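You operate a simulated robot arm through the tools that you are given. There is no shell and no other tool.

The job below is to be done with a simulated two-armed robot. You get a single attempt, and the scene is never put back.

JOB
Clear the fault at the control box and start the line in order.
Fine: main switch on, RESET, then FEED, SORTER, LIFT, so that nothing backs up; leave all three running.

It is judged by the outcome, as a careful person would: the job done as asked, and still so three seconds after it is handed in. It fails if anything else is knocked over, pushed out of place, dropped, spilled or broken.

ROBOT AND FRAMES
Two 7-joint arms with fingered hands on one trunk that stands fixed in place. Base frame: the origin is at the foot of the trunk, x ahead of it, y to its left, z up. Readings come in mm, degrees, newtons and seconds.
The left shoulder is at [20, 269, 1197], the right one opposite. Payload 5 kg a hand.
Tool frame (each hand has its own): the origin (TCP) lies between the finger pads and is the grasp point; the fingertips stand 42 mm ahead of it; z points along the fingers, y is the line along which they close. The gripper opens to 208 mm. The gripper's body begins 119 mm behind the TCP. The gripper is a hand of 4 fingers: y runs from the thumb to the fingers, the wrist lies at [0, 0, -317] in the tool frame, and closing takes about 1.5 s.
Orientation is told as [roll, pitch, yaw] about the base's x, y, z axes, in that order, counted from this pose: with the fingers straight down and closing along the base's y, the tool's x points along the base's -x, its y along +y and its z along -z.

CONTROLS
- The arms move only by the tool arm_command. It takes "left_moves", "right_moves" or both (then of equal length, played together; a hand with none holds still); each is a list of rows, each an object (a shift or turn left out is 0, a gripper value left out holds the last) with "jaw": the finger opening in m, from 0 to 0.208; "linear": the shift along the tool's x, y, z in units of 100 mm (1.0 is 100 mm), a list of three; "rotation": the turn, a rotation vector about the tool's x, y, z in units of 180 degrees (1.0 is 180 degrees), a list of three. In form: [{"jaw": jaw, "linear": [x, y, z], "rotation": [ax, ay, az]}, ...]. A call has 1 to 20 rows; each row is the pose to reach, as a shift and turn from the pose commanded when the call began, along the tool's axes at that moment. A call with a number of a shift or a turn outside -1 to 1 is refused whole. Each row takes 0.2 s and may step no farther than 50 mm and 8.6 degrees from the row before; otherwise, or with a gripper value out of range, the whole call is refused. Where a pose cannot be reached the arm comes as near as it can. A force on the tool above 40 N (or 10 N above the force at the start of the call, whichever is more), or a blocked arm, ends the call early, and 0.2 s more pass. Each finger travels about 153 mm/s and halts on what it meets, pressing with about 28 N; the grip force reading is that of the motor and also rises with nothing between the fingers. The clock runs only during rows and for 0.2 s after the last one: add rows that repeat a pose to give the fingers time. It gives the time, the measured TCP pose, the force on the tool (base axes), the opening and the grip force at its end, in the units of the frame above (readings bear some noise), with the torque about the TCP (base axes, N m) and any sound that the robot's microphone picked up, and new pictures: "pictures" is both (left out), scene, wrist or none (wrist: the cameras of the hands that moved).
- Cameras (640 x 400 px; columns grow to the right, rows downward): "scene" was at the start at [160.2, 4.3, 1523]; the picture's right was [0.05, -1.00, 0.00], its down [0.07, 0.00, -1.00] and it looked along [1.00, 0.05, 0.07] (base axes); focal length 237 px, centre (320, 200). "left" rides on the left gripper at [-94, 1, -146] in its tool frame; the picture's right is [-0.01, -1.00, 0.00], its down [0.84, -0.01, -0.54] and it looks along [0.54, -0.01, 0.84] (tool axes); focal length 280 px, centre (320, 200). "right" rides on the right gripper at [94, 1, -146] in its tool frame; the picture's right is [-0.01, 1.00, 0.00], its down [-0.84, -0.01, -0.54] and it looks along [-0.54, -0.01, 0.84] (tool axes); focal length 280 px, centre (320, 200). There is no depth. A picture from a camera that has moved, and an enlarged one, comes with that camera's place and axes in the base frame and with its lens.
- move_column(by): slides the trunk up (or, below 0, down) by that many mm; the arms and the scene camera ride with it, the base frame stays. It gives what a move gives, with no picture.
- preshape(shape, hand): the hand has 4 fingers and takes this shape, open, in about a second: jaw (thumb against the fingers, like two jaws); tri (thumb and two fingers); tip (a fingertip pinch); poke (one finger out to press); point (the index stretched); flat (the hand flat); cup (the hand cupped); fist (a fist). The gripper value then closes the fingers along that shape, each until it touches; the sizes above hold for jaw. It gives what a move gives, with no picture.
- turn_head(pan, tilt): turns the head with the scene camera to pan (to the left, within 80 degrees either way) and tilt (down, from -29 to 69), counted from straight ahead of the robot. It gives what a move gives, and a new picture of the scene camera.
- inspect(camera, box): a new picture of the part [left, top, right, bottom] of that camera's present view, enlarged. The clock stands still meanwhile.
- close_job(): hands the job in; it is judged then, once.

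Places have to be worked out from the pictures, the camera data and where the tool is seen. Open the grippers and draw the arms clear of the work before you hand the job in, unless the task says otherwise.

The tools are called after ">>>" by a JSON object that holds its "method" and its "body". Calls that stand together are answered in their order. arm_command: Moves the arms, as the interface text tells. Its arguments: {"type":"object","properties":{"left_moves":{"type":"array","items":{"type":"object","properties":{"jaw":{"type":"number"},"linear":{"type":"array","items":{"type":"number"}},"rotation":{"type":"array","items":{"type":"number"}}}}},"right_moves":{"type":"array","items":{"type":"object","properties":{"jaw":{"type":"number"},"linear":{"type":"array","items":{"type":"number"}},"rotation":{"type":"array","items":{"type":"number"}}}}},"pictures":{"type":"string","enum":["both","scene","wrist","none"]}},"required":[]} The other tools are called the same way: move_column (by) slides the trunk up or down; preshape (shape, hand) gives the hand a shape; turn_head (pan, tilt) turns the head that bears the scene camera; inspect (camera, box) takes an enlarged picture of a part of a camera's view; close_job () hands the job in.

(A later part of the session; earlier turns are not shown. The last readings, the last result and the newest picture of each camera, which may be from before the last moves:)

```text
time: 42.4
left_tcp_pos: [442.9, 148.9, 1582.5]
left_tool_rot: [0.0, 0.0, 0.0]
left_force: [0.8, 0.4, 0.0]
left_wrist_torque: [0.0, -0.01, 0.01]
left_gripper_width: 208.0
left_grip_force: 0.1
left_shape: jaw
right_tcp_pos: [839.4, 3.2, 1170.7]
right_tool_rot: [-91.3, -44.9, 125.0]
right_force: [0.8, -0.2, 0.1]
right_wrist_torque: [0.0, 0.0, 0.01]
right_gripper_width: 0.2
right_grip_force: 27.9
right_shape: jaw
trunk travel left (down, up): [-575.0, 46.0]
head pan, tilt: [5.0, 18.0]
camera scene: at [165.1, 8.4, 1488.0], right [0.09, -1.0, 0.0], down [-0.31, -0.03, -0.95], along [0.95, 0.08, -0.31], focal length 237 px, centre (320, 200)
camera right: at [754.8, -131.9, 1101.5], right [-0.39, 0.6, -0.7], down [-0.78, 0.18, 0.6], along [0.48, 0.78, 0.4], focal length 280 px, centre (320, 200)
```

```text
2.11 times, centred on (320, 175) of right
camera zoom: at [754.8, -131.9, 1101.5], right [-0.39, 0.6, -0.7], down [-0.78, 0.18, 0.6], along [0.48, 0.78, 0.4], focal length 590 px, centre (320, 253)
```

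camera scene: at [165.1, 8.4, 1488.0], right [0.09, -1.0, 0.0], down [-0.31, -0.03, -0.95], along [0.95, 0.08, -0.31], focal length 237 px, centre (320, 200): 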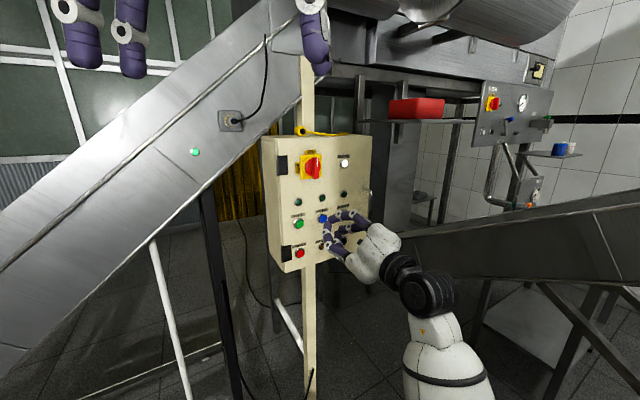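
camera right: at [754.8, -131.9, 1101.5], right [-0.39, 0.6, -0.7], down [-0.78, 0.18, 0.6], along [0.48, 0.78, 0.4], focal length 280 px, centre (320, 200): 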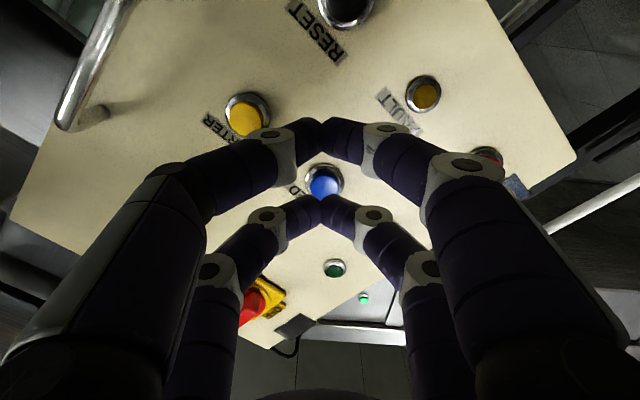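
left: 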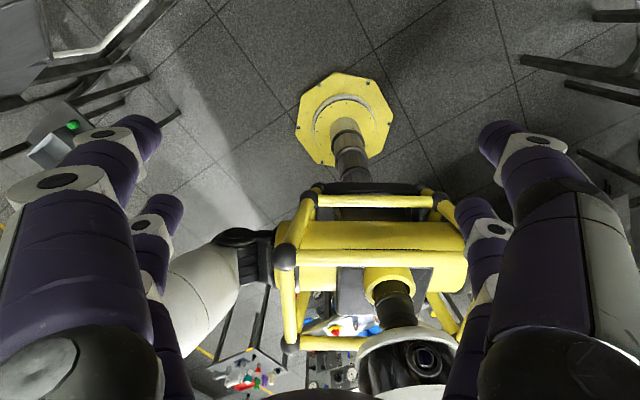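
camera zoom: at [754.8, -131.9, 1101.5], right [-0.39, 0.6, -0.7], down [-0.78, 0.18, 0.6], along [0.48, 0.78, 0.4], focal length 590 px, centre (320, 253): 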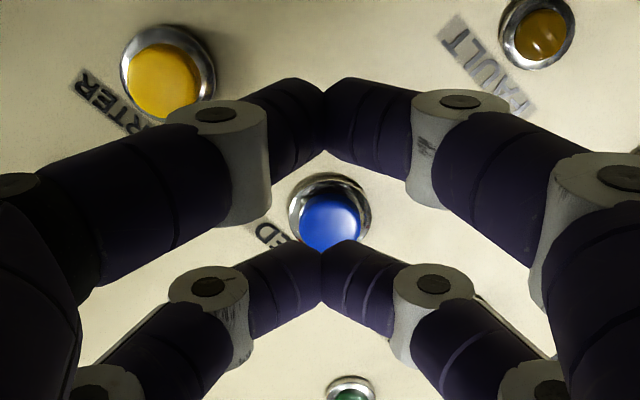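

FEED lies exactly ahead of the upper-left pair (tool x≈−29, y≈1). I press about 32 mm forward gently and then withdraw in the same call.

>>> {"method": "arm_command", "body": {"right_moves": [{"linear": [0, 0, 0.18]}, {"linear": [0, 0, 0.24]}, {"linear": [0, 0, 0.28]}, {"linear": [0, 0, 0.3]}, {"linear": [0, 0, 0.32]}, {"linear": [0, 0, 0.2]}, {"linear": [0, 0, 0.0]}, {"linear": [0, 0, -0.2]}]}}

>>> {"method": "inspect", "body": {"camera": "scene", "box": [260, 140, 420, 290]}}

```text
time: 44.2
left_tcp_pos: [443.4, 149.7, 1582.5]
left_tool_rot: [0.0, 0.0, 0.1]
left_force: [0.3, 0.8, -0.1]
left_wrist_torque: [-0.05, 0.0, 0.03]
left_gripper_width: 208.0
left_grip_force: 0.1
left_shape: jaw
right_tcp_pos: [822.3, -6.8, 1170.8]
right_tool_rot: [-91.3, -44.9, 124.9]
right_force: [-0.2, 0.0, -0.5]
right_wrist_torque: [0.04, 0.01, -0.03]
right_gripper_width: 0.1
right_grip_force: 27.8
right_shape: jaw
trunk travel left (down, up): [-575.0, 46.0]
head pan, tilt: [5.0, 18.0]
heard: click
camera scene: at [165.1, 8.8, 1488.1], right [0.09, -1.0, 0.0], down [-0.31, -0.03, -0.95], along [0.95, 0.08, -0.31], focal length 237 px, centre (320, 200)
camera right: at [737.9, -142.6, 1102.1], right [-0.39, 0.6, -0.7], down [-0.78, 0.18, 0.6], along [0.48, 0.78, 0.4], focal length 280 px, centre (320, 200)
```

scene: 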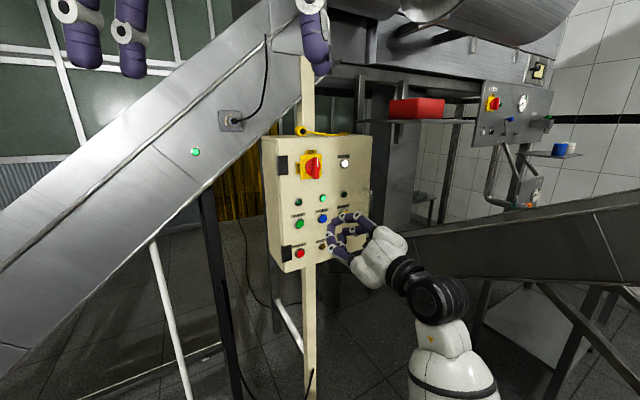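
right: 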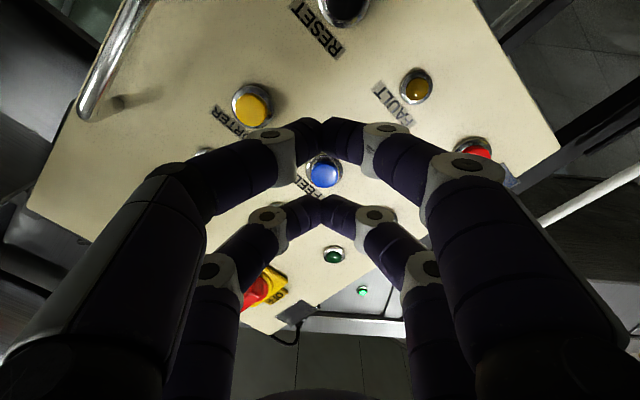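

```text
2.67 times, centred on (340, 215) of scene
camera zoom: at [165.1, 8.8, 1488.1], right [0.09, -1.0, 0.0], down [-0.31, -0.03, -0.95], along [0.95, 0.08, -0.31], focal length 632 px, centre (267, 160)
```

zoom: 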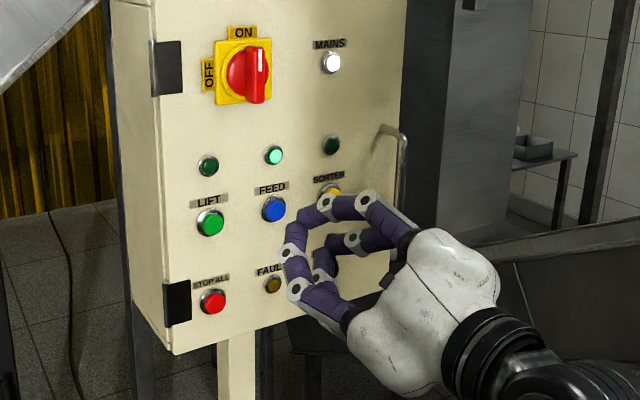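

FEED's green lamp is lit. I slide right 85.5 mm along the face (with a little more clearance) to SORTER.

>>> {"method": "arm_command", "body": {"right_moves": [{"linear": [0, 0, -0.3]}, {"linear": [0.2, -0.2, -0.3]}, {"linear": [0.4, -0.4, -0.3]}, {"linear": [0.605, -0.605, -0.3]}, {"linear": [0.605, -0.605, -0.3]}]}}

>>> {"method": "inspect", "body": {"camera": "scene", "box": [260, 140, 420, 290]}}

```text
time: 45.4
left_tcp_pos: [442.4, 149.1, 1583.8]
left_tool_rot: [-0.2, -0.2, -0.1]
left_force: [0.7, 0.1, 0.6]
left_wrist_torque: [-0.04, -0.07, 0.0]
left_gripper_width: 207.8
left_grip_force: 0.0
left_shape: jaw
right_tcp_pos: [843.9, -95.5, 1172.0]
right_tool_rot: [-91.2, -44.8, 124.8]
right_force: [-0.3, 0.9, 0.8]
right_wrist_torque: [-0.02, 0.01, -0.06]
right_gripper_width: 0.1
right_grip_force: 27.7
right_shape: jaw
trunk travel left (down, up): [-575.0, 46.0]
head pan, tilt: [5.0, 18.0]
camera scene: at [164.4, 8.6, 1488.2], right [0.09, -1.0, 0.0], down [-0.31, -0.03, -0.95], along [0.95, 0.08, -0.31], focal length 237 px, centre (320, 200)
camera right: at [759.9, -231.3, 1103.1], right [-0.39, 0.6, -0.7], down [-0.78, 0.18, 0.59], along [0.48, 0.78, 0.4], focal length 280 px, centre (320, 200)
```

scene: 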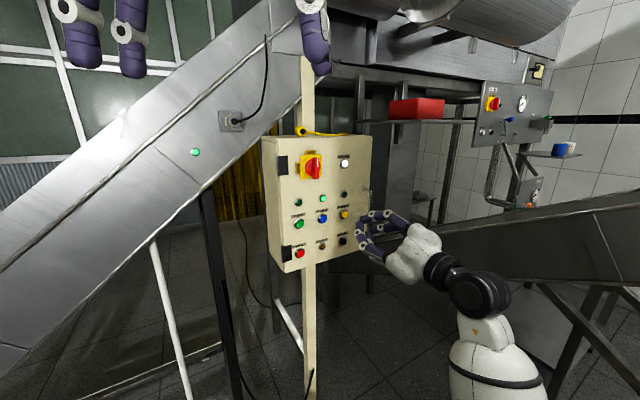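
right: 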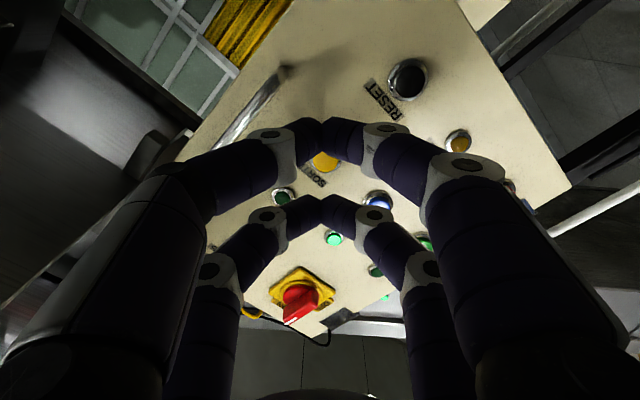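

```text
2.67 times, centred on (340, 215) of scene
camera zoom: at [164.4, 8.6, 1488.2], right [0.09, -1.0, 0.0], down [-0.31, -0.03, -0.95], along [0.95, 0.08, -0.31], focal length 632 px, centre (267, 160)
```

zoom: 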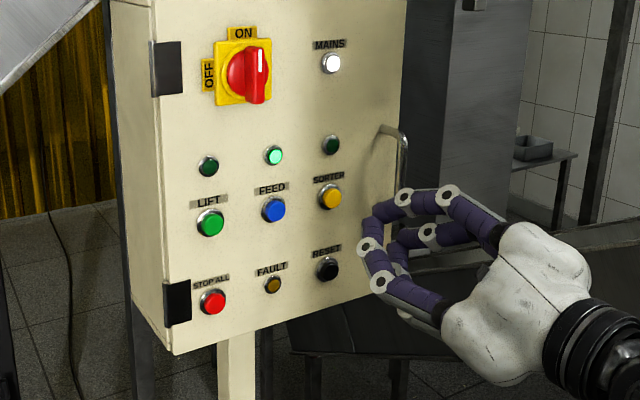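

The door handle (u≈630) would be very close to the hub of the right finger in this configuration. I shift 58 mm along −x so the lower-right pair faces SORTER instead, keeping the hand clear of the handle.

>>> {"method": "arm_command", "body": {"right_moves": [{"linear": [-0.3, 0, 0]}, {"linear": [-0.58, 0, 0]}, {"linear": [-0.58, 0, 0.3]}, {"linear": [-0.58, 0, 0.5]}, {"linear": [-0.58, 0, 0.5]}]}}

>>> {"method": "inspect", "body": {"camera": "right", "box": [160, 40, 480, 240]}}

>>> {"method": "inspect", "body": {"camera": "scene", "box": [280, 150, 400, 260]}}

```text
time: 46.6
left_tcp_pos: [443.3, 149.6, 1582.7]
left_tool_rot: [0.0, 0.0, 0.1]
left_force: [-0.5, -0.1, -0.1]
left_wrist_torque: [-0.02, -0.02, 0.02]
left_gripper_width: 207.8
left_grip_force: 0.0
left_shape: jaw
right_tcp_pos: [862.2, -33.4, 1213.5]
right_tool_rot: [-91.2, -44.9, 125.0]
right_force: [-1.2, 0.1, 0.6]
right_wrist_torque: [0.02, 0.03, 0.01]
right_gripper_width: 0.0
right_grip_force: 28.0
right_shape: jaw
trunk travel left (down, up): [-575.0, 46.0]
head pan, tilt: [5.0, 18.0]
camera scene: at [165.0, 8.4, 1488.0], right [0.09, -1.0, 0.0], down [-0.31, -0.03, -0.95], along [0.95, 0.08, -0.31], focal length 237 px, centre (320, 200)
camera right: at [778.2, -169.1, 1143.0], right [-0.39, 0.6, -0.7], down [-0.78, 0.18, 0.6], along [0.48, 0.78, 0.4], focal length 280 px, centre (320, 200)
```

scene: 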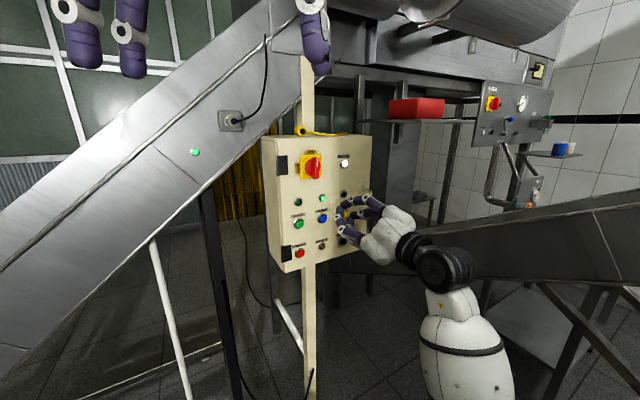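
right: 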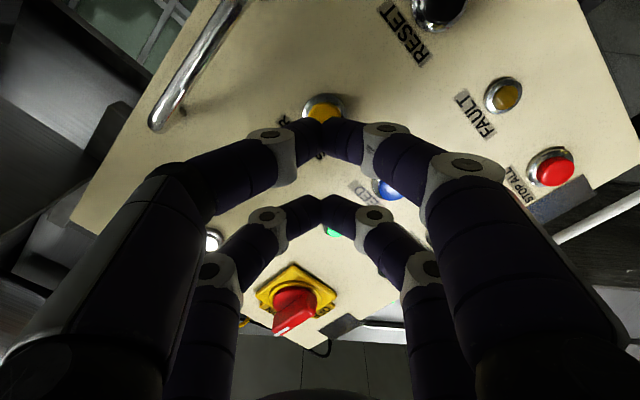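

```text
2.00 times, centred on (320, 140) of right
camera zoom: at [778.2, -169.1, 1143.0], right [-0.39, 0.6, -0.7], down [-0.78, 0.18, 0.6], along [0.48, 0.78, 0.4], focal length 561 px, centre (320, 320)
```

zoom: 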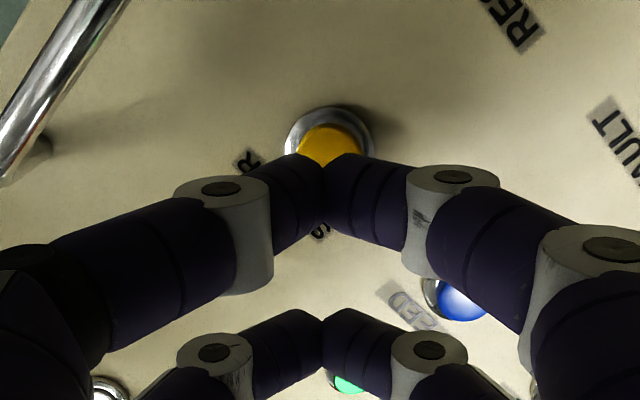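

```text
3.64 times, centred on (340, 205) of scene
camera zoom: at [165.0, 8.4, 1488.0], right [0.09, -1.0, 0.0], down [-0.31, -0.03, -0.95], along [0.95, 0.08, -0.31], focal length 862 px, centre (247, 182)
```

zoom: 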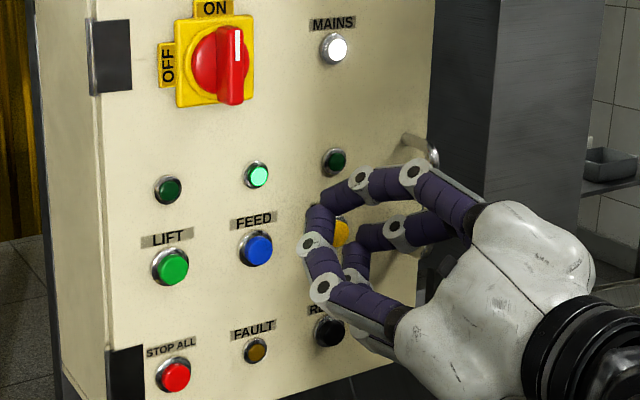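

SORTER sits at about (33, 3) in tool axes against the lower pair's (29, 0); I shift 3 mm each way, press ~34 mm, and withdraw.

>>> {"method": "arm_command", "body": {"right_moves": [{"linear": [0.03, 0.03, 0.1]}, {"linear": [0.03, 0.03, 0.2]}, {"linear": [0.03, 0.03, 0.26]}, {"linear": [0.03, 0.03, 0.3]}, {"linear": [0.03, 0.03, 0.32]}, {"linear": [0.03, 0.03, 0.34]}, {"linear": [0.03, 0.03, 0.2]}, {"linear": [0.03, 0.03, 0.0]}, {"linear": [0.03, 0.03, -0.3]}]}}

>>> {"method": "inspect", "body": {"camera": "scene", "box": [260, 140, 420, 290]}}

```text
time: 48.6
left_tcp_pos: [442.8, 150.0, 1584.1]
left_tool_rot: [-0.1, -0.1, 0.1]
left_force: [0.3, 0.2, -0.3]
left_wrist_torque: [0.01, 0.01, 0.06]
left_gripper_width: 208.1
left_grip_force: 0.0
left_shape: jaw
right_tcp_pos: [837.9, -50.0, 1208.2]
right_tool_rot: [-91.3, -44.8, 124.9]
right_force: [0.6, 0.3, 0.4]
right_wrist_torque: [0.0, -0.01, 0.0]
right_gripper_width: 0.0
right_grip_force: 28.0
right_shape: jaw
trunk travel left (down, up): [-575.0, 46.0]
head pan, tilt: [5.0, 18.0]
heard: click
camera scene: at [165.2, 8.6, 1488.1], right [0.09, -1.0, 0.0], down [-0.31, -0.03, -0.95], along [0.95, 0.08, -0.31], focal length 237 px, centre (320, 200)
camera right: at [754.0, -184.7, 1138.3], right [-0.39, 0.6, -0.7], down [-0.78, 0.18, 0.6], along [0.48, 0.78, 0.4], focal length 280 px, centre (320, 200)
```

scene: 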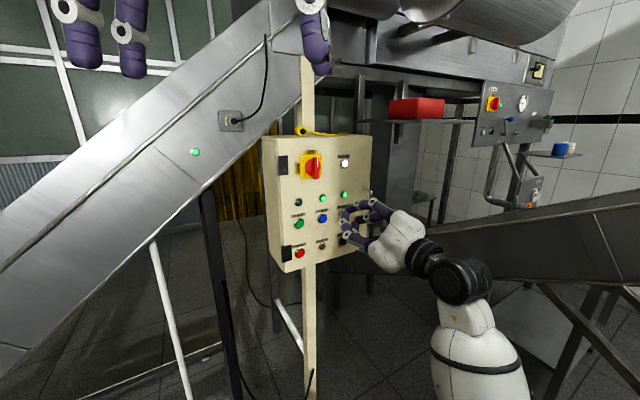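
right: 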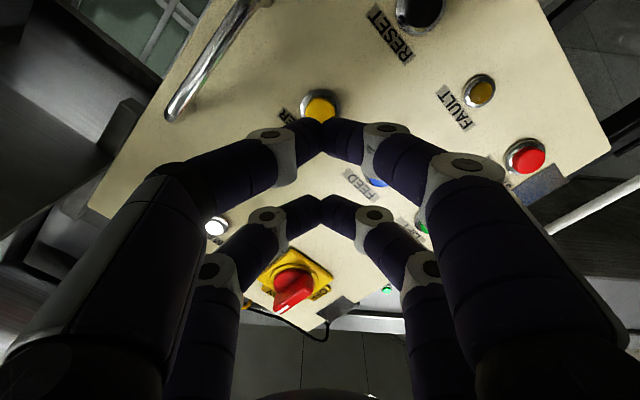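

```text
2.67 times, centred on (340, 215) of scene
camera zoom: at [165.2, 8.6, 1488.1], right [0.09, -1.0, 0.0], down [-0.31, -0.03, -0.95], along [0.95, 0.08, -0.31], focal length 632 px, centre (267, 160)
```

zoom: 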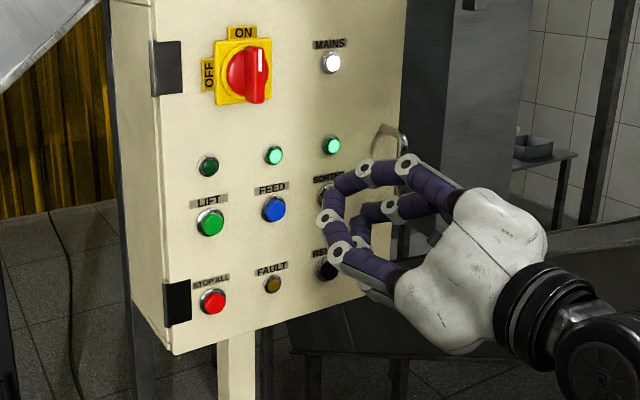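

SORTER's lamp is lit as well. Now I back off slightly and travel left 128 mm and down 38 mm to LIFT in two stages.

>>> {"method": "arm_command", "body": {"right_moves": [{"linear": [0, 0, -0.3]}, {"linear": [-0.16, 0.3, -0.3]}, {"linear": [-0.32, 0.59, -0.3]}, {"linear": [-0.48, 0.88, -0.3]}, {"linear": [-0.48, 0.88, -0.3]}]}}

>>> {"method": "inspect", "body": {"camera": "scene", "box": [260, 140, 420, 290]}}

```text
time: 50.0
left_tcp_pos: [443.0, 149.7, 1582.7]
left_tool_rot: [-0.1, -0.1, 0.1]
left_force: [0.5, 1.2, 0.3]
left_wrist_torque: [-0.19, 0.02, 0.03]
left_gripper_width: 208.0
left_grip_force: 0.1
left_shape: jaw
right_tcp_pos: [772.5, -20.4, 1147.6]
right_tool_rot: [-88.3, -41.3, 121.8]
right_force: [0.4, 1.1, -0.1]
right_wrist_torque: [0.02, -0.01, -0.04]
right_gripper_width: 0.2
right_grip_force: 28.0
right_shape: jaw
right hand out of reach, approached as far as the arm can: row 4, 5
trunk travel left (down, up): [-575.0, 46.0]
head pan, tilt: [5.0, 18.0]
stopped in row 5 (right hand): the arm was blocked; the commanded pose is now the measured one
camera scene: at [165.2, 9.7, 1488.0], right [0.09, -1.0, 0.0], down [-0.31, -0.03, -0.95], along [0.95, 0.08, -0.31], focal length 237 px, centre (320, 200)
camera right: at [686.5, -158.4, 1088.2], right [-0.38, 0.56, -0.74], down [-0.78, 0.24, 0.58], along [0.5, 0.8, 0.34], focal length 280 px, centre (320, 200)
```

scene: 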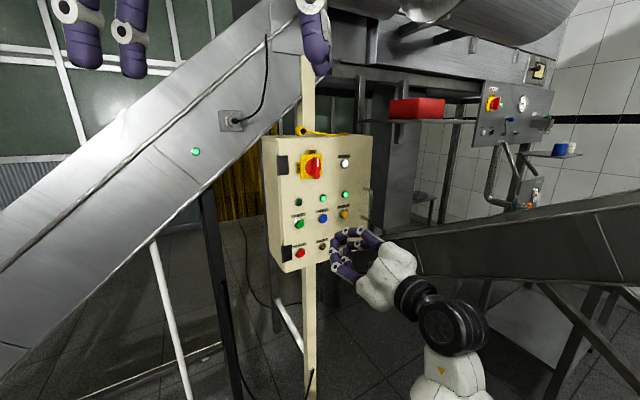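
right: 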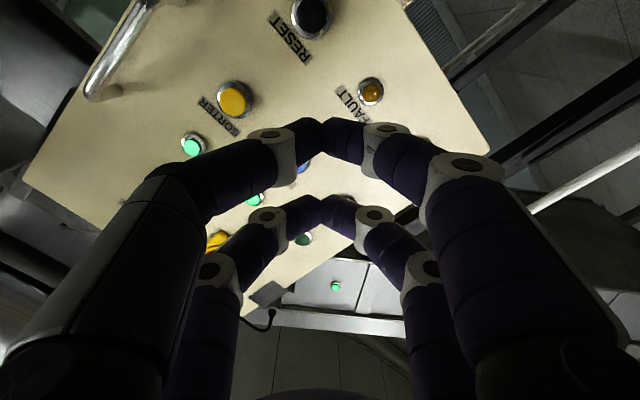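

```text
2.67 times, centred on (340, 215) of scene
camera zoom: at [165.2, 9.7, 1488.0], right [0.09, -1.0, 0.0], down [-0.31, -0.03, -0.95], along [0.95, 0.08, -0.31], focal length 632 px, centre (267, 160)
```

zoom: 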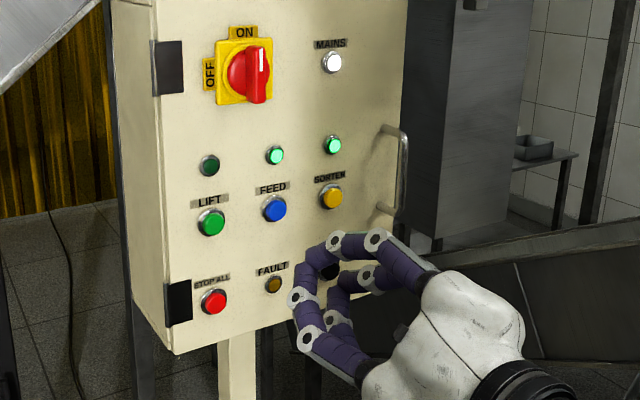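

The arm is blocked again toward the lower left with the trunk this high (nothing touched). I look at the arm's posture and the space below before using the trunk to change the relative height.

>>> {"method": "turn_head", "body": {"pan": -25, "tilt": 60}}

>>> {"method": "turn_head", "body": {"pan": 30, "tilt": 60}}

```text
time: 51.1
left_tcp_pos: [442.7, 148.6, 1583.2]
left_tool_rot: [0.0, 0.1, 0.1]
left_force: [-0.8, 0.8, 0.1]
left_wrist_torque: [0.03, 0.01, 0.0]
left_gripper_width: 208.0
left_grip_force: 0.1
left_shape: jaw
right_tcp_pos: [772.6, -21.6, 1147.8]
right_tool_rot: [-88.4, -41.4, 121.9]
right_force: [0.0, -0.1, 0.6]
right_wrist_torque: [0.0, 0.04, -0.01]
right_gripper_width: 0.0
right_grip_force: 27.8
right_shape: jaw
trunk travel left (down, up): [-575.0, 46.0]
head pan, tilt: [-25.0, 60.0]
camera scene: at [132.5, -27.8, 1426.7], right [-0.42, -0.91, 0.0], down [-0.78, 0.37, -0.5], along [0.45, -0.21, -0.87], focal length 237 px, centre (320, 200)
```

scene: 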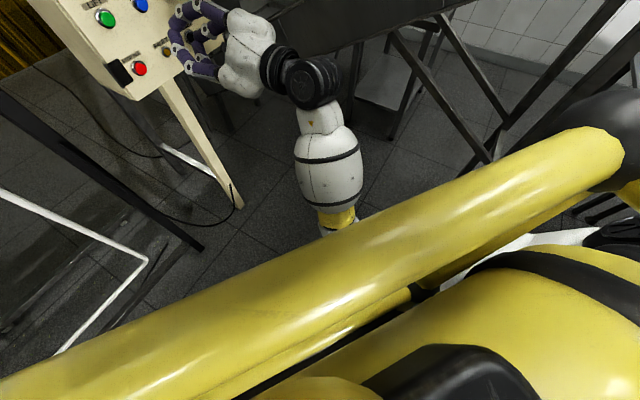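

```text
time: 52.4
left_tcp_pos: [442.8, 149.1, 1582.2]
left_tool_rot: [0.1, 0.0, 0.0]
left_force: [0.0, -0.5, -0.5]
left_wrist_torque: [0.04, 0.0, 0.02]
left_gripper_width: 208.0
left_grip_force: 0.1
left_shape: jaw
right_tcp_pos: [772.1, -21.0, 1148.9]
right_tool_rot: [-88.5, -41.4, 121.8]
right_force: [0.2, -0.6, -0.2]
right_wrist_torque: [-0.03, 0.01, -0.01]
right_gripper_width: 0.0
right_grip_force: 28.0
right_shape: jaw
trunk travel left (down, up): [-575.0, 46.0]
head pan, tilt: [30.0, 60.0]
camera scene: at [129.8, 33.6, 1426.6], right [0.5, -0.87, 0.0], down [-0.75, -0.43, -0.5], along [0.43, 0.25, -0.87], focal length 237 px, centre (320, 200)
```

scene: 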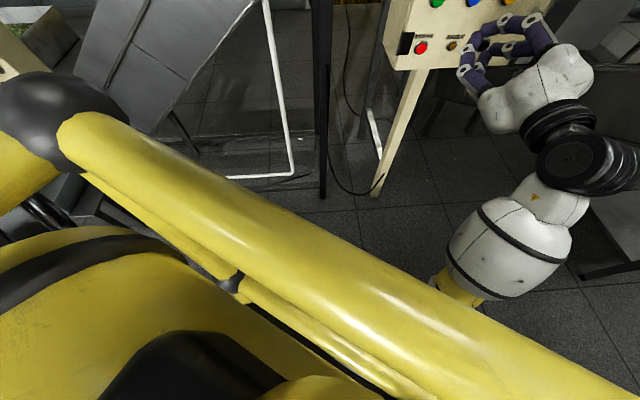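

The forearm hangs vertically just in front of the robot's own yellow frame bar — that is what blocks low-left poses. Lowering the trunk will fix this; first I lift and back the hand off and square its orientation.

>>> {"method": "arm_command", "body": {"right_moves": [{"linear": [-0.11, -0.21, -0.1], "rotation": [0, -0.004, 0.004]}, {"linear": [-0.22, -0.42, -0.2], "rotation": [-0.001, -0.008, 0.008]}, {"linear": [-0.33, -0.63, -0.3], "rotation": [-0.002, -0.012, 0.012]}, {"linear": [-0.43, -0.85, -0.3], "rotation": [-0.002, -0.0147, 0.0156]}, {"linear": [-0.43, -0.85, -0.3], "rotation": [-0.002, -0.0147, 0.0156]}], "pictures": "wrist"}}

>>> {"method": "turn_head", "body": {"pan": 5, "tilt": 25}}

```text
time: 53.6
left_tcp_pos: [442.5, 150.3, 1582.5]
left_tool_rot: [0.0, 0.0, 0.1]
left_force: [-0.3, -0.4, -0.8]
left_wrist_torque: [0.01, -0.02, -0.03]
left_gripper_width: 207.9
left_grip_force: 0.1
left_shape: jaw
right_tcp_pos: [761.8, -54.8, 1242.6]
right_tool_rot: [-90.6, -44.4, 125.5]
right_force: [0.1, 0.2, -0.5]
right_wrist_torque: [0.04, -0.01, 0.0]
right_gripper_width: 0.1
right_grip_force: 28.0
right_shape: jaw
trunk travel left (down, up): [-575.0, 46.0]
head pan, tilt: [30.0, 60.0]
camera right: at [680.5, -193.2, 1175.0], right [-0.4, 0.58, -0.7], down [-0.79, 0.17, 0.59], along [0.47, 0.79, 0.39], focal length 280 px, centre (320, 200)
```

right: 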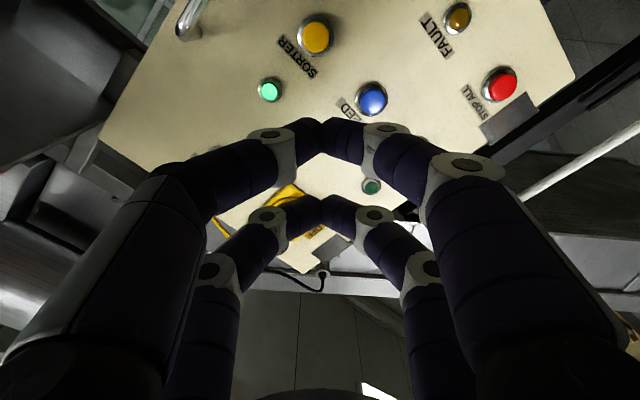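

```text
time: 54.6
left_tcp_pos: [442.7, 148.8, 1582.4]
left_tool_rot: [0.0, 0.0, -0.1]
left_force: [0.0, -0.8, -0.4]
left_wrist_torque: [0.0, -0.01, -0.04]
left_gripper_width: 207.8
left_grip_force: 0.1
left_shape: jaw
right_tcp_pos: [762.8, -54.8, 1244.5]
right_tool_rot: [-90.5, -44.4, 125.6]
right_force: [0.1, 0.0, 0.0]
right_wrist_torque: [0.03, 0.01, 0.0]
right_gripper_width: 0.0
right_grip_force: 28.2
right_shape: jaw
trunk travel left (down, up): [-575.0, 46.0]
head pan, tilt: [5.0, 25.0]
camera scene: at [163.9, 8.4, 1476.6], right [0.09, -1.0, 0.0], down [-0.42, -0.04, -0.91], along [0.9, 0.08, -0.42], focal length 237 px, centre (320, 200)
```

scene: 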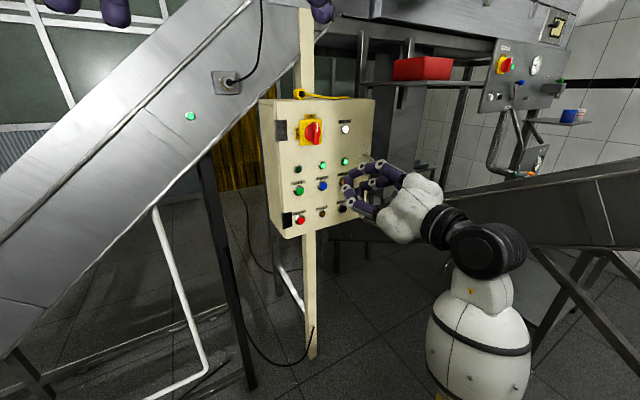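

The hand is clear (tips ~120 mm off the panel). I lower the trunk by 130 mm.

>>> {"method": "move_column", "body": {"by": -130}}

>>> {"method": "inspect", "body": {"camera": "scene", "box": [0, 0, 640, 400]}}

```text
time: 56.1
left_tcp_pos: [442.4, 149.0, 1453.8]
left_tool_rot: [0.0, -0.2, 0.0]
left_force: [-0.2, 0.1, 0.4]
left_wrist_torque: [-0.03, -0.05, -0.01]
left_gripper_width: 207.8
left_grip_force: 0.0
left_shape: jaw
right_tcp_pos: [762.3, -55.5, 1112.6]
right_tool_rot: [-90.7, -44.3, 125.6]
right_force: [0.3, 0.0, -0.1]
right_wrist_torque: [-0.06, 0.04, -0.02]
right_gripper_width: 0.0
right_grip_force: 27.9
right_shape: jaw
trunk travel left (down, up): [-445.0, 176.0]
head pan, tilt: [5.0, 25.0]
```

```text
1.00 times, centred on (320, 200) of scene (not enlarged: the box is as wide or as high as the picture)
camera zoom: at [169.2, 8.3, 1346.1], right [0.09, -1.0, 0.0], down [-0.42, -0.04, -0.91], along [0.9, 0.08, -0.42], focal length 237 px, centre (320, 200)
```

zoom: 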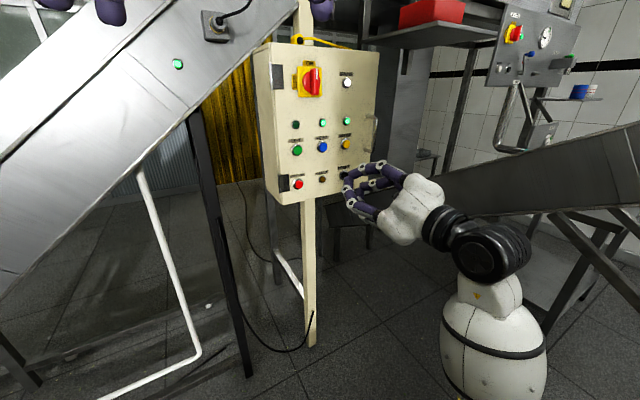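

Trunk lowered cleanly. I now move up-left to line up with LIFT (u≈371, z≈1189, using the upper-left pair).

>>> {"method": "arm_command", "body": {"right_moves": [{"linear": [-0.33, 0.08, 0.05]}, {"linear": [-0.66, 0.16, 0.1]}, {"linear": [-1.0, 0.23, 0.15]}, {"linear": [-1.0, 0.23, 0.3]}, {"linear": [-1.0, 0.23, 0.3]}]}}

>>> {"method": "inspect", "body": {"camera": "scene", "box": [250, 40, 420, 220]}}

```text
time: 57.4
left_tcp_pos: [442.0, 152.6, 1453.8]
left_tool_rot: [-0.2, -0.1, 0.0]
left_force: [0.0, 3.1, 0.9]
left_wrist_torque: [-0.4, -0.11, 0.03]
left_gripper_width: 207.9
left_grip_force: 0.1
left_shape: jaw
right_tcp_pos: [736.7, 34.9, 1166.1]
right_tool_rot: [-90.7, -44.3, 125.7]
right_force: [-0.3, 2.4, 0.2]
right_wrist_torque: [-0.05, 0.05, -0.24]
right_gripper_width: 0.0
right_grip_force: 27.6
right_shape: jaw
trunk travel left (down, up): [-445.0, 176.0]
head pan, tilt: [5.0, 25.0]
camera scene: at [168.7, 10.8, 1346.0], right [0.09, -1.0, 0.0], down [-0.42, -0.04, -0.91], along [0.9, 0.08, -0.42], focal length 237 px, centre (320, 200)
camera right: at [654.6, -102.9, 1097.9], right [-0.4, 0.58, -0.71], down [-0.79, 0.17, 0.59], along [0.47, 0.8, 0.39], focal length 280 px, centre (320, 200)
```

scene: 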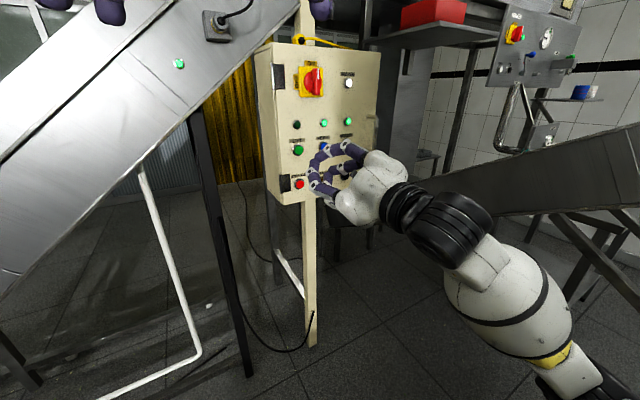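
right: 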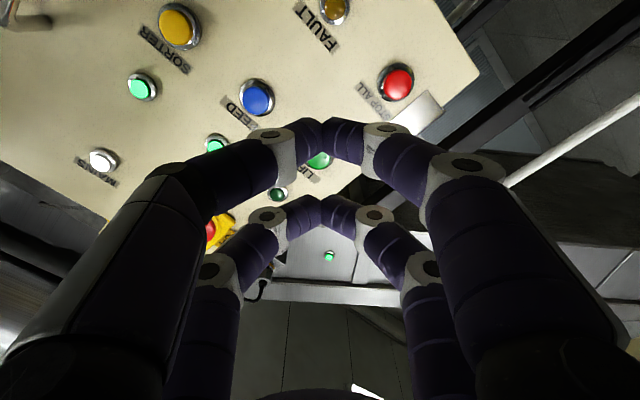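

```text
2.22 times, centred on (335, 130) of scene
camera zoom: at [168.7, 10.8, 1346.0], right [0.09, -1.0, 0.0], down [-0.42, -0.04, -0.91], along [0.9, 0.08, -0.42], focal length 527 px, centre (287, 356)
```

zoom: 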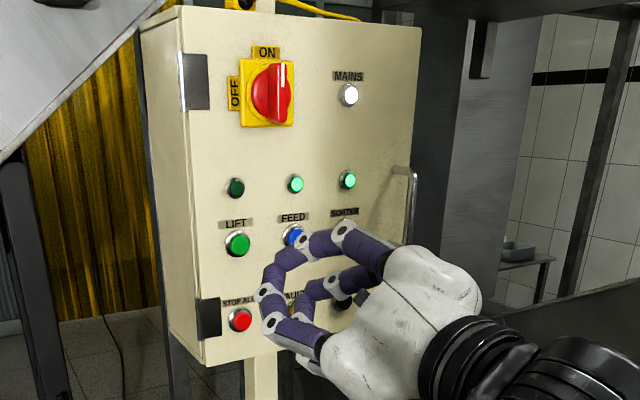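

Reached without blocking. I advance 65 mm (and 4 mm up) and verify alignment with LIFT.

>>> {"method": "arm_command", "body": {"right_moves": [{"linear": [-0.03, -0.03, 0.2]}, {"linear": [-0.03, -0.03, 0.4]}, {"linear": [-0.03, -0.03, 0.55]}, {"linear": [-0.03, -0.03, 0.65]}, {"linear": [-0.03, -0.03, 0.65]}]}}

>>> {"method": "inspect", "body": {"camera": "right", "box": [200, 80, 440, 270]}}

>>> {"method": "inspect", "body": {"camera": "scene", "box": [260, 90, 370, 210]}}

```text
time: 58.5
left_tcp_pos: [443.6, 149.7, 1453.1]
left_tool_rot: [0.1, 0.0, 0.1]
left_force: [-0.1, 0.3, -0.4]
left_wrist_torque: [-0.03, 0.04, 0.01]
left_gripper_width: 207.9
left_grip_force: 0.1
left_shape: jaw
right_tcp_pos: [792.2, 59.5, 1164.8]
right_tool_rot: [-90.5, -44.5, 125.6]
right_force: [0.2, -0.6, -0.5]
right_wrist_torque: [-0.01, 0.0, 0.01]
right_gripper_width: 0.1
right_grip_force: 28.3
right_shape: jaw
right hand out of reach, approached as far as the arm can: row 3, 4, 5
trunk travel left (down, up): [-445.0, 176.0]
head pan, tilt: [5.0, 25.0]
camera scene: at [169.5, 8.5, 1345.8], right [0.09, -1.0, 0.0], down [-0.42, -0.04, -0.91], along [0.9, 0.08, -0.42], focal length 237 px, centre (320, 200)
camera right: at [711.0, -78.3, 1098.5], right [-0.41, 0.58, -0.7], down [-0.79, 0.17, 0.59], along [0.47, 0.79, 0.39], focal length 280 px, centre (320, 200)
```

scene: 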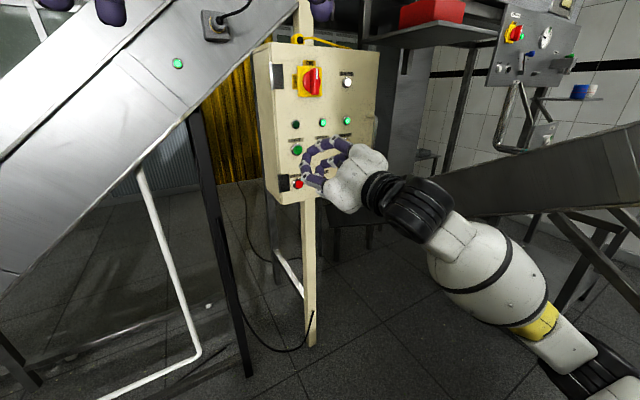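
right: 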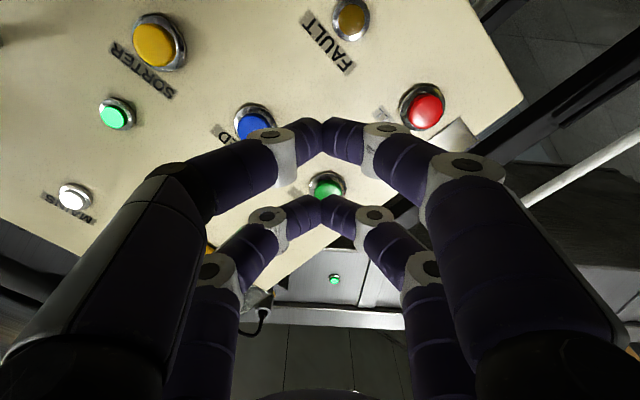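

```text
2.11 times, centred on (320, 175) of right
camera zoom: at [711.0, -78.3, 1098.5], right [-0.41, 0.58, -0.7], down [-0.79, 0.17, 0.59], along [0.47, 0.79, 0.39], focal length 590 px, centre (320, 253)
```

zoom: 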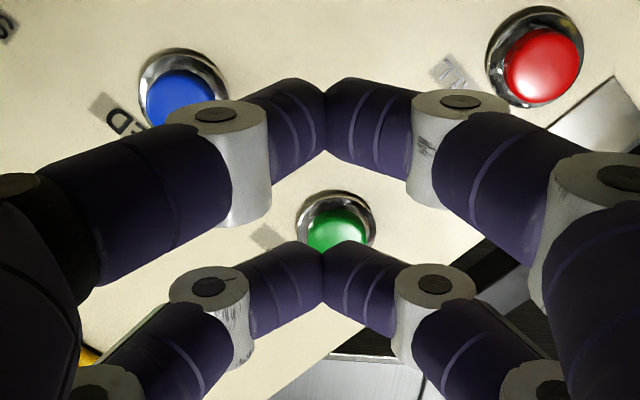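

```text
3.33 times, centred on (315, 150) of scene
camera zoom: at [169.5, 8.5, 1345.8], right [0.09, -1.0, 0.0], down [-0.42, -0.04, -0.91], along [0.9, 0.08, -0.42], focal length 790 px, centre (337, 367)
```

zoom: 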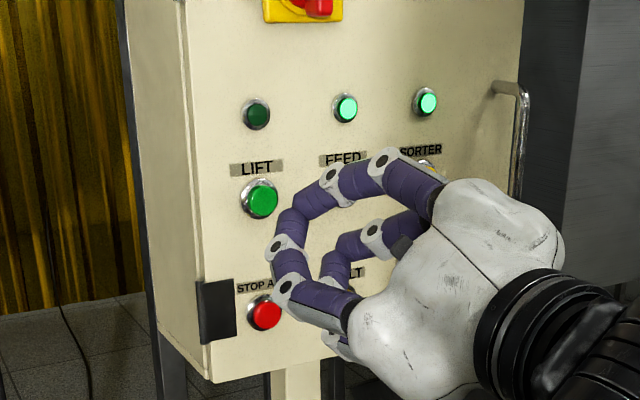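

The arm falls a little short here (u≈406 instead of 394) from a joint limit. Relative to the shoulder the switch pose was higher and worked, so I back off and lower the trunk another 70 mm.

>>> {"method": "arm_command", "body": {"right_moves": [{"linear": [0, 0, -0.2]}, {"linear": [0, 0, -0.4]}, {"linear": [0.14, -0.14, -0.6]}, {"linear": [0.28, -0.28, -0.7]}, {"linear": [0.28, -0.28, -0.7]}], "pictures": "none"}}

>>> {"method": "move_column", "body": {"by": -80}}

>>> {"method": "inspect", "body": {"camera": "scene", "box": [0, 0, 640, 400]}}

```text
time: 59.8
left_tcp_pos: [443.2, 148.5, 1452.9]
left_tool_rot: [0.1, 0.0, 0.0]
left_force: [-0.3, 0.1, 1.1]
left_wrist_torque: [0.0, 0.01, 0.02]
left_gripper_width: 207.6
left_grip_force: 0.1
left_shape: jaw
right_tcp_pos: [758.2, -12.2, 1166.2]
right_tool_rot: [-90.6, -44.4, 125.6]
right_force: [-0.5, 0.8, 0.6]
right_wrist_torque: [0.0, -0.03, 0.02]
right_gripper_width: 0.0
right_grip_force: 28.1
right_shape: jaw
trunk travel left (down, up): [-445.0, 176.0]
head pan, tilt: [5.0, 25.0]
```

```text
time: 60.9
left_tcp_pos: [441.4, 149.0, 1374.4]
left_tool_rot: [-0.1, -0.1, 0.0]
left_force: [-1.2, 0.2, 1.1]
left_wrist_torque: [0.0, -0.09, 0.01]
left_gripper_width: 207.6
left_grip_force: 0.0
left_shape: jaw
right_tcp_pos: [756.5, -12.9, 1087.8]
right_tool_rot: [-90.8, -44.3, 125.7]
right_force: [0.0, 0.4, -0.6]
right_wrist_torque: [-0.02, 0.04, -0.05]
right_gripper_width: 0.0
right_grip_force: 27.9
right_shape: jaw
trunk travel left (down, up): [-365.0, 256.0]
head pan, tilt: [5.0, 25.0]
```

```text
1.00 times, centred on (320, 200) of scene (not enlarged: the box is as wide or as high as the picture)
camera zoom: at [181.2, 8.3, 1264.1], right [0.09, -1.0, 0.0], down [-0.42, -0.04, -0.91], along [0.9, 0.08, -0.42], focal length 237 px, centre (320, 200)
```

zoom: 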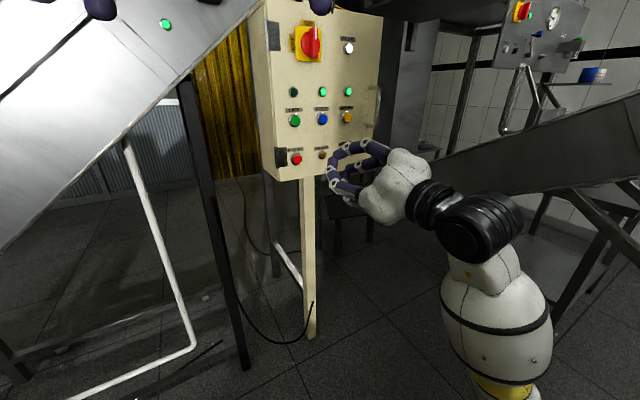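

Trunk is down; the hand is at z≈1088. I move up 80 mm and left 50 mm toward LIFT's line.

>>> {"method": "arm_command", "body": {"right_moves": [{"linear": [-0.3, -0.07, 0]}, {"linear": [-0.6, -0.14, 0]}, {"linear": [-0.92, -0.21, 0]}, {"linear": [-0.92, -0.21, 0.2]}, {"linear": [-0.92, -0.21, 0.4]}, {"linear": [-0.92, -0.21, 0.4]}]}}

>>> {"method": "inspect", "body": {"camera": "right", "box": [200, 80, 440, 270]}}

```text
time: 62.3
left_tcp_pos: [443.7, 149.6, 1373.0]
left_tool_rot: [0.0, 0.0, 0.0]
left_force: [0.0, 1.0, -0.8]
left_wrist_torque: [-0.01, 0.03, -0.02]
left_gripper_width: 207.8
left_grip_force: 0.0
left_shape: jaw
right_tcp_pos: [760.1, 50.1, 1165.3]
right_tool_rot: [-90.6, -44.4, 125.5]
right_force: [-0.1, 0.7, -0.8]
right_wrist_torque: [-0.03, -0.03, 0.02]
right_gripper_width: 0.0
right_grip_force: 28.2
right_shape: jaw
trunk travel left (down, up): [-365.0, 256.0]
head pan, tilt: [5.0, 25.0]
camera scene: at [181.8, 8.5, 1263.7], right [0.09, -1.0, 0.0], down [-0.42, -0.04, -0.91], along [0.9, 0.08, -0.42], focal length 237 px, centre (320, 200)
camera right: at [678.0, -86.9, 1097.8], right [-0.4, 0.58, -0.7], down [-0.79, 0.17, 0.59], along [0.47, 0.79, 0.39], focal length 280 px, centre (320, 200)
```

scene: 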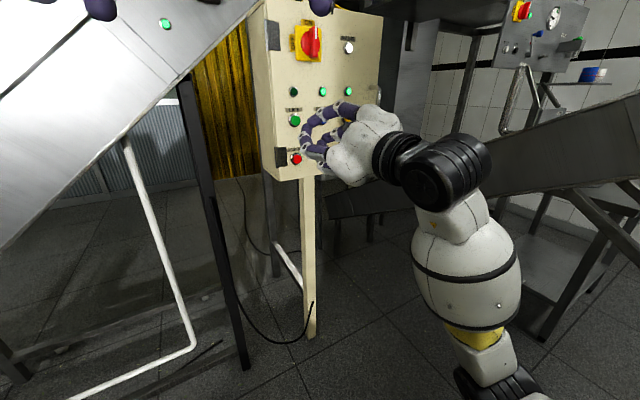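
right: 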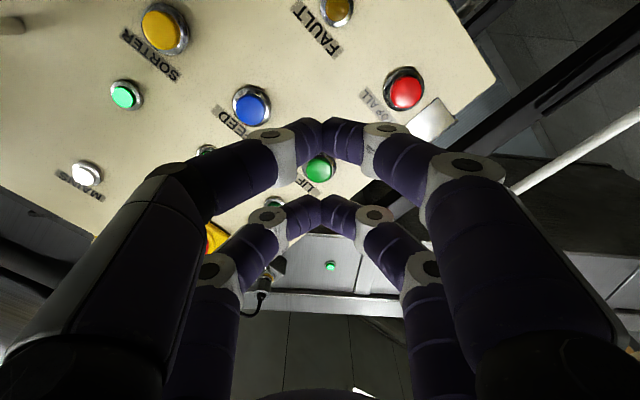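

```text
2.11 times, centred on (320, 175) of right
camera zoom: at [678.0, -86.9, 1097.8], right [-0.4, 0.58, -0.7], down [-0.79, 0.17, 0.59], along [0.47, 0.79, 0.39], focal length 590 px, centre (320, 253)
```

zoom: 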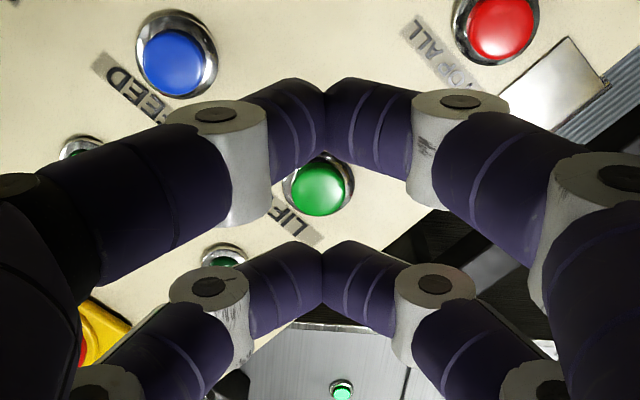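

LIFT is at (−30, −2) in tool axes — aligned. I advance 38 mm and confirm the arm still follows.

>>> {"method": "arm_command", "body": {"right_moves": [{"linear": [0, 0, 0.2]}, {"linear": [0, 0, 0.38]}, {"linear": [0, 0, 0.38]}]}}

>>> {"method": "inspect", "body": {"camera": "right", "box": [200, 80, 440, 270]}}

>>> {"method": "inspect", "body": {"camera": "scene", "box": [260, 70, 370, 190]}}

```text
time: 63.1
left_tcp_pos: [442.3, 148.9, 1372.6]
left_tool_rot: [0.0, -0.1, 0.0]
left_force: [-0.3, 0.3, 0.4]
left_wrist_torque: [-0.03, -0.02, -0.01]
left_gripper_width: 207.9
left_grip_force: 0.1
left_shape: jaw
right_tcp_pos: [790.1, 73.3, 1166.2]
right_tool_rot: [-90.7, -44.5, 125.6]
right_force: [0.3, -0.7, 0.4]
right_wrist_torque: [-0.04, -0.03, 0.04]
right_gripper_width: 0.0
right_grip_force: 28.1
right_shape: jaw
trunk travel left (down, up): [-365.0, 256.0]
head pan, tilt: [5.0, 25.0]
camera scene: at [181.7, 8.3, 1263.7], right [0.09, -1.0, 0.0], down [-0.42, -0.04, -0.91], along [0.9, 0.08, -0.42], focal length 237 px, centre (320, 200)
camera right: at [708.7, -64.2, 1098.1], right [-0.4, 0.58, -0.7], down [-0.79, 0.17, 0.59], along [0.47, 0.79, 0.39], focal length 280 px, centre (320, 200)
```

scene: 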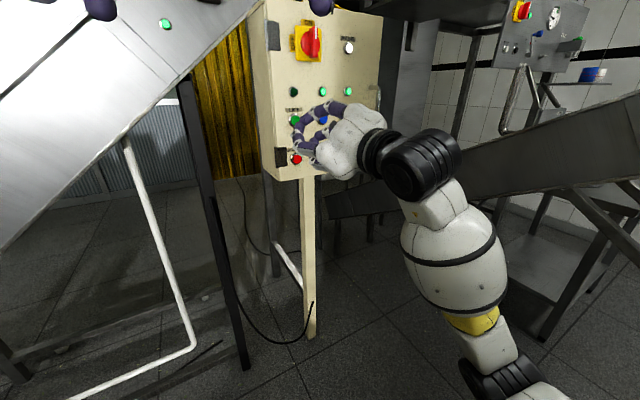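
right: 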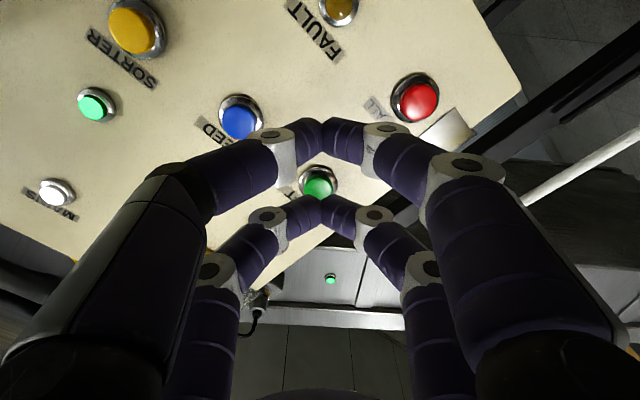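

```text
2.11 times, centred on (320, 175) of right
camera zoom: at [708.7, -64.2, 1098.1], right [-0.4, 0.58, -0.7], down [-0.79, 0.17, 0.59], along [0.47, 0.79, 0.39], focal length 590 px, centre (320, 253)
```

zoom: 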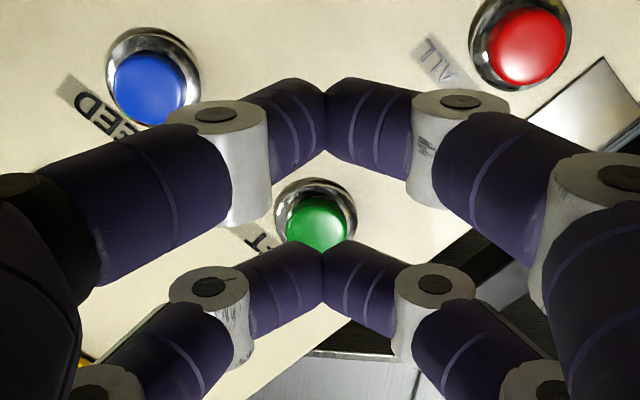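

```text
3.33 times, centred on (315, 130) of scene
camera zoom: at [181.7, 8.3, 1263.7], right [0.09, -1.0, 0.0], down [-0.42, -0.04, -0.91], along [0.9, 0.08, -0.42], focal length 790 px, centre (337, 433)
```

zoom: 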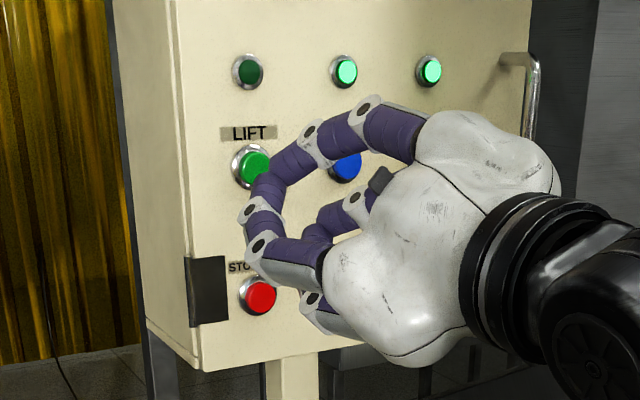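

The arm follows well and LIFT is aligned (−29, −3). I press ~33 mm with a 2 mm correction and withdraw.

>>> {"method": "arm_command", "body": {"right_moves": [{"linear": [0, -0.02, 0.12]}, {"linear": [0, -0.02, 0.2]}, {"linear": [0, -0.02, 0.26]}, {"linear": [0, -0.02, 0.29]}, {"linear": [0, -0.02, 0.31]}, {"linear": [0, -0.02, 0.33]}, {"linear": [0, -0.02, 0.2]}, {"linear": [0, -0.02, 0.0]}, {"linear": [0, -0.02, -0.35]}]}}

>>> {"method": "inspect", "body": {"camera": "scene", "box": [240, 10, 400, 190]}}

```text
time: 65.1
left_tcp_pos: [441.9, 148.6, 1372.8]
left_tool_rot: [0.1, -0.1, 0.0]
left_force: [1.2, 0.3, 0.1]
left_wrist_torque: [-0.02, -0.02, 0.0]
left_gripper_width: 207.9
left_grip_force: 0.0
left_shape: jaw
right_tcp_pos: [763.9, 51.8, 1167.8]
right_tool_rot: [-90.7, -44.4, 125.7]
right_force: [0.3, -0.1, 0.3]
right_wrist_torque: [0.0, -0.01, 0.03]
right_gripper_width: 0.0
right_grip_force: 27.5
right_shape: jaw
trunk travel left (down, up): [-365.0, 256.0]
head pan, tilt: [5.0, 25.0]
heard: click
camera scene: at [181.8, 8.5, 1263.8], right [0.09, -1.0, 0.0], down [-0.42, -0.04, -0.91], along [0.9, 0.08, -0.42], focal length 237 px, centre (320, 200)
camera right: at [682.4, -86.0, 1101.1], right [-0.4, 0.58, -0.7], down [-0.79, 0.17, 0.59], along [0.47, 0.79, 0.39], focal length 280 px, centre (320, 200)
```

scene: 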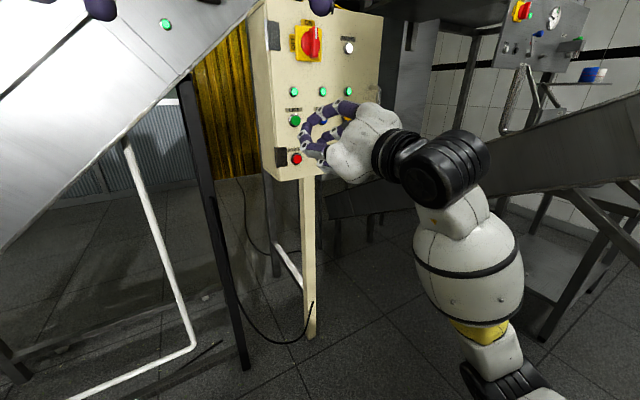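
right: 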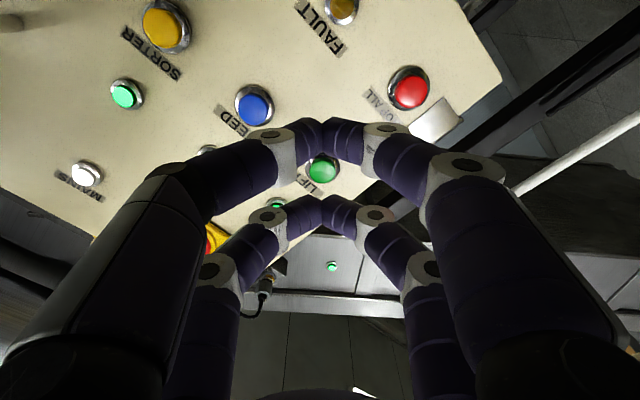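

```text
2.22 times, centred on (320, 100) of scene
camera zoom: at [181.8, 8.5, 1263.8], right [0.09, -1.0, 0.0], down [-0.42, -0.04, -0.91], along [0.9, 0.08, -0.42], focal length 527 px, centre (320, 422)
```

zoom: 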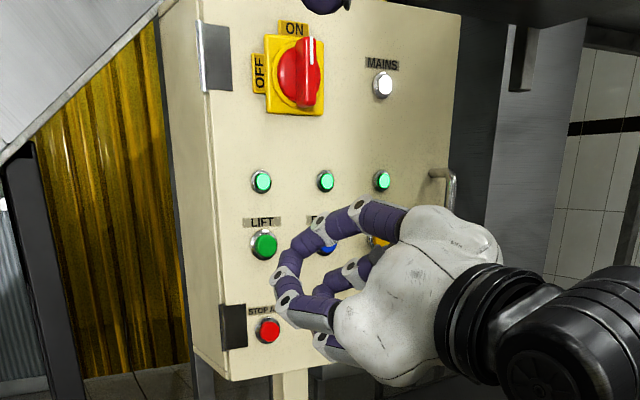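

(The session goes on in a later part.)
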